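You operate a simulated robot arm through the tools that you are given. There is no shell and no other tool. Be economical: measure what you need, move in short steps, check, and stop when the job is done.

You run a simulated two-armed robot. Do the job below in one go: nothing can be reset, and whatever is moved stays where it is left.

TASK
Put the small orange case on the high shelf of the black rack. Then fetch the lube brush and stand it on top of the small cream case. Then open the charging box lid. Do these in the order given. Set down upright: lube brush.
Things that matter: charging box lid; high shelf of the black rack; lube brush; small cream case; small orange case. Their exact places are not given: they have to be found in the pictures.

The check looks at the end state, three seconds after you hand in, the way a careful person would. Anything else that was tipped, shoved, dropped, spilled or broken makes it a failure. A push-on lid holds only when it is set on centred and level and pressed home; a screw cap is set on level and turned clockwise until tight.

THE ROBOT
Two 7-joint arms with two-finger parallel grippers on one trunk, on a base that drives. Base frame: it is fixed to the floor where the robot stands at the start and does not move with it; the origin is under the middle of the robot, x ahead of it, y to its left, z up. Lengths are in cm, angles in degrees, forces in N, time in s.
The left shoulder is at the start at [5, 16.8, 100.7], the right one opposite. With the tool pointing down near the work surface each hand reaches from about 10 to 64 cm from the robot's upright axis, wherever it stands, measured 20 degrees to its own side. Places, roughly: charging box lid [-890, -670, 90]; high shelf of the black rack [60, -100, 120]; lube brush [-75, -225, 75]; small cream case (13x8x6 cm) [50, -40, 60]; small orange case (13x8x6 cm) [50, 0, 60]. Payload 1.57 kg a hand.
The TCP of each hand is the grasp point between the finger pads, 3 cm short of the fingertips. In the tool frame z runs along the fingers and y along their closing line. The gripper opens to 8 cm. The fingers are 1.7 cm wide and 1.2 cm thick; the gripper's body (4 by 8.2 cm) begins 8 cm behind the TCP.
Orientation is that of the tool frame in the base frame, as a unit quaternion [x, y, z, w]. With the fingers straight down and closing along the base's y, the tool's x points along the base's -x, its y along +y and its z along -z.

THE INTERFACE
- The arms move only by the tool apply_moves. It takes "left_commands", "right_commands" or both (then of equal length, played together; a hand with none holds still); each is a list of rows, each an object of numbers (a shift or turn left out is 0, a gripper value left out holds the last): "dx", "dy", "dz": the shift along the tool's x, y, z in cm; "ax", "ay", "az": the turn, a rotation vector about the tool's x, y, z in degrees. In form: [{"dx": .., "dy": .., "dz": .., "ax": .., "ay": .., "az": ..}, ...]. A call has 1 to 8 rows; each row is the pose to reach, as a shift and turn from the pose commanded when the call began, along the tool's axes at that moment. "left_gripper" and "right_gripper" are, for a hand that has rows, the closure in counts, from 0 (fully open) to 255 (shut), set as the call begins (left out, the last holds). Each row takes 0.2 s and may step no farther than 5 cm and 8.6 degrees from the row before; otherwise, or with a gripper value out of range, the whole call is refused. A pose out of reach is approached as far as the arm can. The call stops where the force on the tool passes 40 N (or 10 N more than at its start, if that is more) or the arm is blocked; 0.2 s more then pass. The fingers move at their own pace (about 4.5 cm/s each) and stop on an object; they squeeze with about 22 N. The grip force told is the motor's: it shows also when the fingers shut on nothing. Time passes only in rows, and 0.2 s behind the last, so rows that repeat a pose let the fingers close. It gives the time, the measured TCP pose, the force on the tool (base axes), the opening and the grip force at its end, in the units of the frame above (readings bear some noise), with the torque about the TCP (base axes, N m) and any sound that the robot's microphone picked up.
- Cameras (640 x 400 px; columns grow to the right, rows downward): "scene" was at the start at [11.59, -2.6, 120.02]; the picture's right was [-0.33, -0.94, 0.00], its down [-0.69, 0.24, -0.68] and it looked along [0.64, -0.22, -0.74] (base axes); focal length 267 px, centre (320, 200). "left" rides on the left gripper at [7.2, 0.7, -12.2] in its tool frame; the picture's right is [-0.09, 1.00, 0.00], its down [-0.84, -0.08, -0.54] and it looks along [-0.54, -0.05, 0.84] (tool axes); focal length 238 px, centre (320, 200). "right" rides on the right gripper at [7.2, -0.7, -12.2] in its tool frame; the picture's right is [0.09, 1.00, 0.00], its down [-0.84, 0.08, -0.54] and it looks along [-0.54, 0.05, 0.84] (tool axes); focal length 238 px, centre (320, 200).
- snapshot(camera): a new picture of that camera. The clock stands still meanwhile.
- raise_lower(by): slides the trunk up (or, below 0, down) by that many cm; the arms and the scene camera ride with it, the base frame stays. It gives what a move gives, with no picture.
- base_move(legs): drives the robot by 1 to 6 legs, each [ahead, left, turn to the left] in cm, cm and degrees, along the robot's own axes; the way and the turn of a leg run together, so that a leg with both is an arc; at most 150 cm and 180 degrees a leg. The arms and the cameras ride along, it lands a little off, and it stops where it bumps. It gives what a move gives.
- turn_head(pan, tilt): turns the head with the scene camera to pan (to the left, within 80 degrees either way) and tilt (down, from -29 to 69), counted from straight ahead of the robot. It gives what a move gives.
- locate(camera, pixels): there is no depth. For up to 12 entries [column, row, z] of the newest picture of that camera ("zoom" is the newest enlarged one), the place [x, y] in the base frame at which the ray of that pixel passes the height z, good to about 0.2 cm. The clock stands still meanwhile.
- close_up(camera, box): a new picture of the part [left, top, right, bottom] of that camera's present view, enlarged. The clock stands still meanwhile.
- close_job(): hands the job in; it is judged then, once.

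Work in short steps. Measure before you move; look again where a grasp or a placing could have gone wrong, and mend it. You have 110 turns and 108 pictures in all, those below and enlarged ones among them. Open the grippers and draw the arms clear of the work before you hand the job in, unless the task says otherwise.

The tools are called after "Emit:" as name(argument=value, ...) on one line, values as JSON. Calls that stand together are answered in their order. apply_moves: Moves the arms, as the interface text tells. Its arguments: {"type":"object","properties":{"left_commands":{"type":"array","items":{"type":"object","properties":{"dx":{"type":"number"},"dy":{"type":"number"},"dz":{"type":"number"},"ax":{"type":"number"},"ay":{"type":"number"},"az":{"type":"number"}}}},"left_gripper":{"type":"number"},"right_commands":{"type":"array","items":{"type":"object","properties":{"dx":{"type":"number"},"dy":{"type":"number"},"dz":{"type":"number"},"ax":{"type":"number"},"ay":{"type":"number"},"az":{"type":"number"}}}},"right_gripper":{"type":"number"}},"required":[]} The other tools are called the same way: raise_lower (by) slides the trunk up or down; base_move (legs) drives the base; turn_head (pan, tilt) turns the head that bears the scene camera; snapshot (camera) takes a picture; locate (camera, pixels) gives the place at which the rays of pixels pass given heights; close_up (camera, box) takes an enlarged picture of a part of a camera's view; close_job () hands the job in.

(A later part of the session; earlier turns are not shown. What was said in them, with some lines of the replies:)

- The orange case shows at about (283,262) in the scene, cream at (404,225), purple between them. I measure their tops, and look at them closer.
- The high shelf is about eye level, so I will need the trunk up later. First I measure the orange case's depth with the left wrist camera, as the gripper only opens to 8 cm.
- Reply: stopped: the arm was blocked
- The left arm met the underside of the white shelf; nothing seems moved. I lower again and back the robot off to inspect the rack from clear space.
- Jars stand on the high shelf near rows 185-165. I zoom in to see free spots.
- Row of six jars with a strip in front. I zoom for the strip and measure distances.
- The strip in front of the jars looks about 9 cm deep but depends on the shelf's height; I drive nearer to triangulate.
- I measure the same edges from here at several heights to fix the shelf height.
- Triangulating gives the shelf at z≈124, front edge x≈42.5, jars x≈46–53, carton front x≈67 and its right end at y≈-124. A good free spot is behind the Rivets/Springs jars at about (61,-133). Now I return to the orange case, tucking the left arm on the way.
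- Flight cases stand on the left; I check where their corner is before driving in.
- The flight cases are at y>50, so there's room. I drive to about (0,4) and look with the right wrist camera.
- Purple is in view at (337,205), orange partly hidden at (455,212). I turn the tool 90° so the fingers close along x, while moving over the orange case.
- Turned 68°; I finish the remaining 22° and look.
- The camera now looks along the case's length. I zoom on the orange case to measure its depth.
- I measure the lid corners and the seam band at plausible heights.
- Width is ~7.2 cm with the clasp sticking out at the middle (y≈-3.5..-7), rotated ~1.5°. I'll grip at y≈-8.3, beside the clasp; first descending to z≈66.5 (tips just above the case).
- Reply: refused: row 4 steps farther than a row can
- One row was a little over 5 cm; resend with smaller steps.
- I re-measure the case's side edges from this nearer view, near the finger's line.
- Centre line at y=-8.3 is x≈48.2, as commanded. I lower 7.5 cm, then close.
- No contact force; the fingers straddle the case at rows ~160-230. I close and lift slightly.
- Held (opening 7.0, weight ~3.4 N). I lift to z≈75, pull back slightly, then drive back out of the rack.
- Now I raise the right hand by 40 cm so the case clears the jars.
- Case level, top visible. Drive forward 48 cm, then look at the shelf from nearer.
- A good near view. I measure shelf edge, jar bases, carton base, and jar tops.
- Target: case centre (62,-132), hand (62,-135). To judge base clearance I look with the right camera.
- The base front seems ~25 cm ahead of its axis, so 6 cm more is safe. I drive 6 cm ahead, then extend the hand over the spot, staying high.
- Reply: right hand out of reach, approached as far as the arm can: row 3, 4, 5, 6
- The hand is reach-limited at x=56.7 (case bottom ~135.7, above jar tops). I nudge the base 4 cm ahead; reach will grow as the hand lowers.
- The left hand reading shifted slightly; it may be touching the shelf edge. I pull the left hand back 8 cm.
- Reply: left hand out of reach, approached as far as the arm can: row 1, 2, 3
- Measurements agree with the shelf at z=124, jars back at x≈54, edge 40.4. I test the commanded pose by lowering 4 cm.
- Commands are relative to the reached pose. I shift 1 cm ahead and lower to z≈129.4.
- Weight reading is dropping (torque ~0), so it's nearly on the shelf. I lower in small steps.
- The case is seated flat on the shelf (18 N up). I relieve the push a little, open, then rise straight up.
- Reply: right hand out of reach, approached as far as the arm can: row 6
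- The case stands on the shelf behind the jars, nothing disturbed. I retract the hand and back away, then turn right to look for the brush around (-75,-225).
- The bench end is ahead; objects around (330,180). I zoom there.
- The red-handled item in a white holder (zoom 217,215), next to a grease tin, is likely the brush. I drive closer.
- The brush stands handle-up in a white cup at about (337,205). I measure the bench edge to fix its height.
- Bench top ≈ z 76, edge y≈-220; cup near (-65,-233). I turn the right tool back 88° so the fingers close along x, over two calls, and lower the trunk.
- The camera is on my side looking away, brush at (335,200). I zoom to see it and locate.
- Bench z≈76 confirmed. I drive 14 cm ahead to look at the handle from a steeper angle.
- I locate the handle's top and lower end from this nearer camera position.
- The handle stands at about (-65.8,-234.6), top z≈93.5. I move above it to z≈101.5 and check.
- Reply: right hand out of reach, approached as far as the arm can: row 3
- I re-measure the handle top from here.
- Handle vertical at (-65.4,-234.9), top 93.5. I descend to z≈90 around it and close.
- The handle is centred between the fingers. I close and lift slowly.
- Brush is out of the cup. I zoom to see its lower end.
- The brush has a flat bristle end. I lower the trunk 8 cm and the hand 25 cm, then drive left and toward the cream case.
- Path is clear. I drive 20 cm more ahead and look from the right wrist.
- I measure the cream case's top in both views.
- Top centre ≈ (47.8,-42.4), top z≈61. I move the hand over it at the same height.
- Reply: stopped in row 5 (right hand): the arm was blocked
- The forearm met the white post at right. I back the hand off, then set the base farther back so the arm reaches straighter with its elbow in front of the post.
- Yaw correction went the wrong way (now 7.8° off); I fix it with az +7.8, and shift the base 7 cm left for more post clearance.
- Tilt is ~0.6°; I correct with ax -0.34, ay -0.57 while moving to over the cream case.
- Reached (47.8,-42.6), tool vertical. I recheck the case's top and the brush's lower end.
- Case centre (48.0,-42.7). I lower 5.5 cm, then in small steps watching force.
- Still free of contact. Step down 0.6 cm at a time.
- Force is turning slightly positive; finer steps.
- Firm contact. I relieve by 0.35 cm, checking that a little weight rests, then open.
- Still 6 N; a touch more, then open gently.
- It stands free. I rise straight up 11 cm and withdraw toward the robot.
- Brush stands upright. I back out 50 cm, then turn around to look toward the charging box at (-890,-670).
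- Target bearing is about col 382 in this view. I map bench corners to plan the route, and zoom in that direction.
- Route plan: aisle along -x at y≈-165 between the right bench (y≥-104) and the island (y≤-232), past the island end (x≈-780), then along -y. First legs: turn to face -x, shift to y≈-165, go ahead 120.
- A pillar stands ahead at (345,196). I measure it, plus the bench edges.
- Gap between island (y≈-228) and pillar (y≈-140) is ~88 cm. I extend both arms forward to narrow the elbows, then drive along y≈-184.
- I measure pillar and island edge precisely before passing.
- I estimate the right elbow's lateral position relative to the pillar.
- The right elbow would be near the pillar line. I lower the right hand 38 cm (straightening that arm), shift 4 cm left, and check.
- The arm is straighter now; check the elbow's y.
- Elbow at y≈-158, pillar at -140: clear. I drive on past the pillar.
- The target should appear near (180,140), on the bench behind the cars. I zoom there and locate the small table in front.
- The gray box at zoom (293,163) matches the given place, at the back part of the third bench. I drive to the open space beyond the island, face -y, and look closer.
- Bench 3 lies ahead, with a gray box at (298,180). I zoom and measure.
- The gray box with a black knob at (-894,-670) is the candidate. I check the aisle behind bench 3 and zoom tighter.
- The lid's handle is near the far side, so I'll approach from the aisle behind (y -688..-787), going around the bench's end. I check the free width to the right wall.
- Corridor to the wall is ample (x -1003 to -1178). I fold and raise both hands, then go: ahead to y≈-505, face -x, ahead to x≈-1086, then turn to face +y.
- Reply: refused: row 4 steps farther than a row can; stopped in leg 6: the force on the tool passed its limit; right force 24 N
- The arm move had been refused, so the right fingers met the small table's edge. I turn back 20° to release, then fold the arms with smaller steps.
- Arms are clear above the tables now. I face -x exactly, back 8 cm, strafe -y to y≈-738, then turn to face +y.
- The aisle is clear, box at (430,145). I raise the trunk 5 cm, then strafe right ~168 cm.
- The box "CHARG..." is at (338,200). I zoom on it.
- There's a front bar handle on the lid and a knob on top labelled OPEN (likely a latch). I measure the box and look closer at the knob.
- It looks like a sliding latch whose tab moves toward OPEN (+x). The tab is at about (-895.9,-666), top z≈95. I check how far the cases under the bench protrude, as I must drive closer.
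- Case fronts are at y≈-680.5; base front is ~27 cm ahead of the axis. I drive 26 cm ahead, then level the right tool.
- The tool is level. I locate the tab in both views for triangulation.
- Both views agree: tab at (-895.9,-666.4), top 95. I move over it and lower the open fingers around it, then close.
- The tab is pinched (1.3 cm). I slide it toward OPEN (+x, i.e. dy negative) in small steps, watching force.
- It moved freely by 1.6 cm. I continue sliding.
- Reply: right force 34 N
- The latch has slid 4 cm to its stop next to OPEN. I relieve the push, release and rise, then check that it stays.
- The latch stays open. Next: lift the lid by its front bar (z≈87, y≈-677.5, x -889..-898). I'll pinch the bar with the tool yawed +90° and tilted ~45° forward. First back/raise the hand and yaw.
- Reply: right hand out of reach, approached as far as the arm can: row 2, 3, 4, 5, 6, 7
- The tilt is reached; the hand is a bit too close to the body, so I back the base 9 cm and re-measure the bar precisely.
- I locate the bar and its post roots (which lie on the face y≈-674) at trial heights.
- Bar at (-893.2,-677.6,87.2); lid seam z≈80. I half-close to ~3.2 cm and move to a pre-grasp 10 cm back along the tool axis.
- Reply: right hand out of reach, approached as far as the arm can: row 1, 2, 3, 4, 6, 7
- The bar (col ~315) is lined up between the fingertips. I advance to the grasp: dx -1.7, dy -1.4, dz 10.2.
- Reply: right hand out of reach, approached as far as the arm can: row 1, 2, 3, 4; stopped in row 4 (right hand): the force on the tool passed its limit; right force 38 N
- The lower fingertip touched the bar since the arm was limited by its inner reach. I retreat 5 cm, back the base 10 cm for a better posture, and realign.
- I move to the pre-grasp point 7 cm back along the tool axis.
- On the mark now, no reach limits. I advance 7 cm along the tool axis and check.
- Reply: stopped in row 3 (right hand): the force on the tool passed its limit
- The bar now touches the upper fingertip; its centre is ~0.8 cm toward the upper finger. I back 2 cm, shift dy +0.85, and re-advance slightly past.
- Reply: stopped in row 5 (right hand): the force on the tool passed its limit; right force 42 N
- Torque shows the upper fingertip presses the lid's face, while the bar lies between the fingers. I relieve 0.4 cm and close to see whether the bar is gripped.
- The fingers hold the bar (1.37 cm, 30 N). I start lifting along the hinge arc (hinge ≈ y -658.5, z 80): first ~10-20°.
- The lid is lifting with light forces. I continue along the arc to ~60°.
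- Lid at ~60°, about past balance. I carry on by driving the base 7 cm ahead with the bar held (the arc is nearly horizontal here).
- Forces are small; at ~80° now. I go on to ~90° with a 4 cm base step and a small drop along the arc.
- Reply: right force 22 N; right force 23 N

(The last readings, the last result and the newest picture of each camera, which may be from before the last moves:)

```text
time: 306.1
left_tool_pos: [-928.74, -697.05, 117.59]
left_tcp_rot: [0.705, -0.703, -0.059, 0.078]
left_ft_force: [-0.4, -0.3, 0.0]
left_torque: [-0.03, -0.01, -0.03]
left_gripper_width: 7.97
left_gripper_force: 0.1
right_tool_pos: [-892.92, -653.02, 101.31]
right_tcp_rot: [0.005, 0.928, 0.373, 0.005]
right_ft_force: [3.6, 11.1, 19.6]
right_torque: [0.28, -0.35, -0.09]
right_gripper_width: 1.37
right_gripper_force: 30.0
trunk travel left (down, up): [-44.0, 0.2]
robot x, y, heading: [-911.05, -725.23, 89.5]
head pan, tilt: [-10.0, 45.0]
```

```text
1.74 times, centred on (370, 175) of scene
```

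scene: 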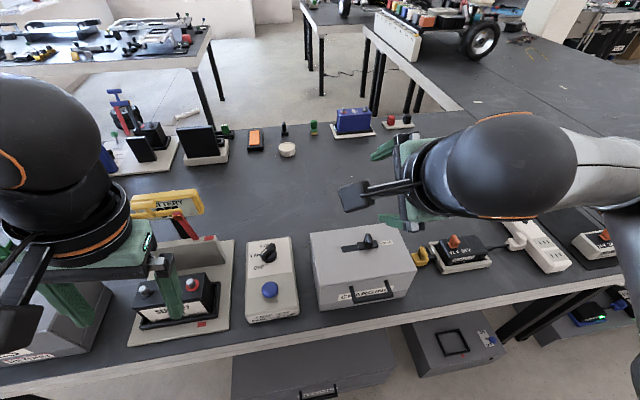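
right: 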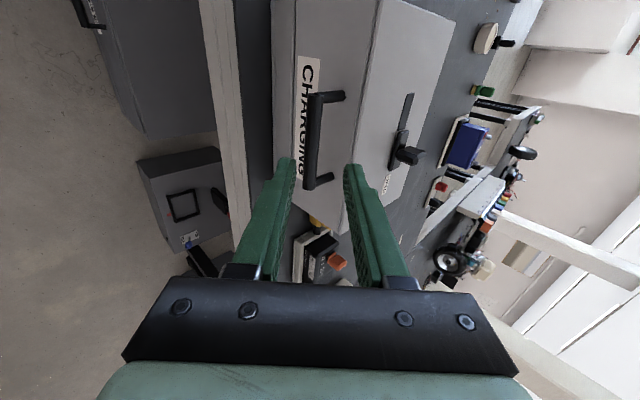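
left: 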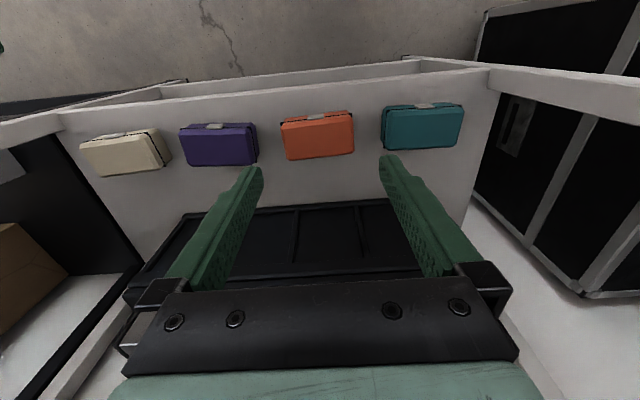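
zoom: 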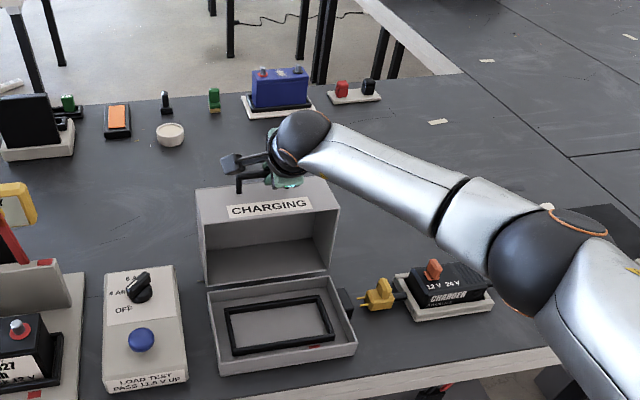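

The lid is at ~88°, past balance. I relieve the downward push, open the fingers a little, and withdraw along the tool axis.

Emit:
apply_moves(right_commands=[{"dy": 0.3, "dz": -0.3}, {"dy": 0.3, "dz": -0.3}])

Emit:
apply_moves(right_commands=[{}, {}, {"dz": -1.5}, {"dz": -4}, {"dz": -8}, {"dz": -12}], right_gripper=165)

Emit:
close_up(camera="scene", box=[250, 60, 490, 290])

```text
time: 306.7
left_tool_pos: [-928.75, -696.96, 117.68]
left_tcp_rot: [0.705, -0.703, -0.059, 0.078]
left_ft_force: [0.4, 0.2, -0.5]
left_torque: [-0.01, 0.01, 0.03]
left_gripper_width: 8.0
left_gripper_force: 0.1
right_tool_pos: [-892.96, -653.02, 101.39]
right_tcp_rot: [0.004, 0.929, 0.369, 0.005]
right_ft_force: [2.1, 10.5, 13.5]
right_torque: [0.33, 0.1, 0.23]
right_gripper_width: 1.36
right_gripper_force: 30.1
trunk travel left (down, up): [-44.0, 0.2]
robot x, y, heading: [-911.46, -725.09, 89.7]
head pan, tilt: [-10.0, 45.0]
```

```text
time: 308.1
left_tool_pos: [-928.61, -696.95, 117.64]
left_tcp_rot: [0.705, -0.703, -0.058, 0.079]
left_ft_force: [-0.5, -0.1, 0.1]
left_torque: [0.0, -0.01, 0.0]
left_gripper_width: 8.02
left_gripper_force: 0.1
right_tool_pos: [-893.14, -661.59, 109.81]
right_tcp_rot: [0.005, 0.93, 0.366, 0.006]
right_ft_force: [-1.2, -0.2, -0.2]
right_torque: [-0.05, 0.02, 0.01]
right_gripper_width: 2.82
right_gripper_force: 0.0
trunk travel left (down, up): [-44.0, 0.2]
robot x, y, heading: [-911.62, -725.43, 89.7]
head pan, tilt: [-10.0, 45.0]
```

```text
1.74 times, centred on (370, 175) of scene
```

zoom: 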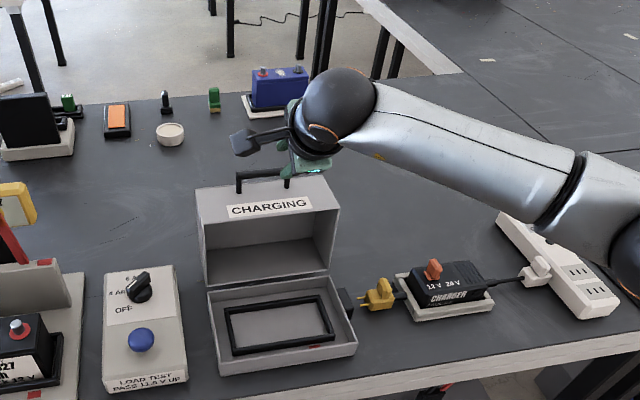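

The lid stays open at ~88°. I open the gripper fully, raise/retract the hand and back the base a little.

Emit:
apply_moves(right_commands=[{"dz": -3, "dy": 2}, {"dz": -6, "dy": 4}, {"dz": -9, "dy": 4}], right_gripper=0)

Emit:
base_move(legs=[[-12, 0, 0]])

Emit:
snapshot(camera="scene")

```text
time: 308.9
left_tool_pos: [-928.9, -696.92, 117.62]
left_tcp_rot: [0.704, -0.703, -0.058, 0.078]
left_ft_force: [-0.5, 0.3, -0.1]
left_torque: [0.01, 0.01, -0.05]
left_gripper_width: 7.98
left_gripper_force: 0.0
right_tool_pos: [-893.02, -664.65, 119.22]
right_tcp_rot: [0.003, 0.93, 0.367, 0.005]
right_ft_force: [0.4, 0.5, -0.2]
right_torque: [0.0, -0.01, -0.03]
right_gripper_width: 7.98
right_gripper_force: 0.1
trunk travel left (down, up): [-44.0, 0.2]
robot x, y, heading: [-911.52, -724.93, 90.0]
head pan, tilt: [-10.0, 45.0]
```

```text
time: 310.2
left_tool_pos: [-928.73, -709.02, 117.64]
left_tcp_rot: [0.704, -0.704, -0.059, 0.079]
left_ft_force: [0.1, 0.0, 0.8]
left_torque: [0.04, -0.01, 0.01]
left_gripper_width: 7.99
left_gripper_force: 0.1
right_tool_pos: [-893.16, -676.64, 119.25]
right_tcp_rot: [0.004, 0.93, 0.367, 0.006]
right_ft_force: [0.0, 0.0, -0.4]
right_torque: [0.01, 0.02, -0.02]
right_gripper_width: 8.01
right_gripper_force: 0.0
trunk travel left (down, up): [-44.0, 0.2]
robot x, y, heading: [-911.81, -737.17, 90.2]
head pan, tilt: [-10.0, 45.0]
```

```text
4 pictures are left
```

scene: 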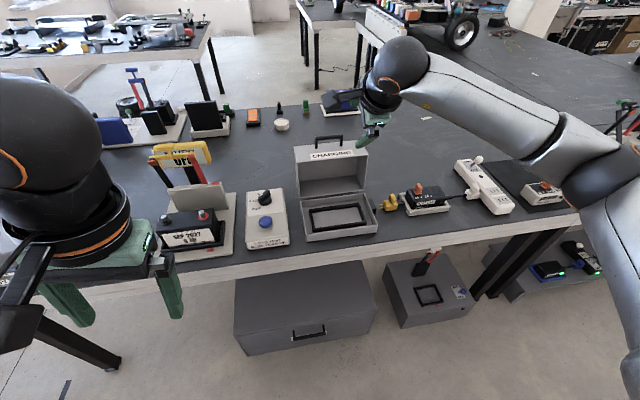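

The lid stands open by itself, its surroundings are undisturbed, both grippers are open, and the arms are clear. I hand the job in.

Emit:
close_job()

```text
The job is handed in.
```

I handed the job in with all three parts done, in the order given; I don't have the checker's result.

- **Orange case:** it sits flat on the high shelf of the black rack, behind the Rivets and Springs jars and right of the carton.
- **Lube brush:** it was standing upright, bristles down, near the middle of the small cream case's top when I last saw it before driving off.
- **Charging box lid:** I slid its latch to OPEN and raised the lid to about 88°. It stayed there by itself after I let go.

Three unplanned contacts happened along the way. The left arm bumped the underside of the white shelf, and the right forearm bumped that rack's front post. Later the right fingers pressed the edge of a small table for a moment, at about 20 N. I saw nothing moved or tipped after any of them.
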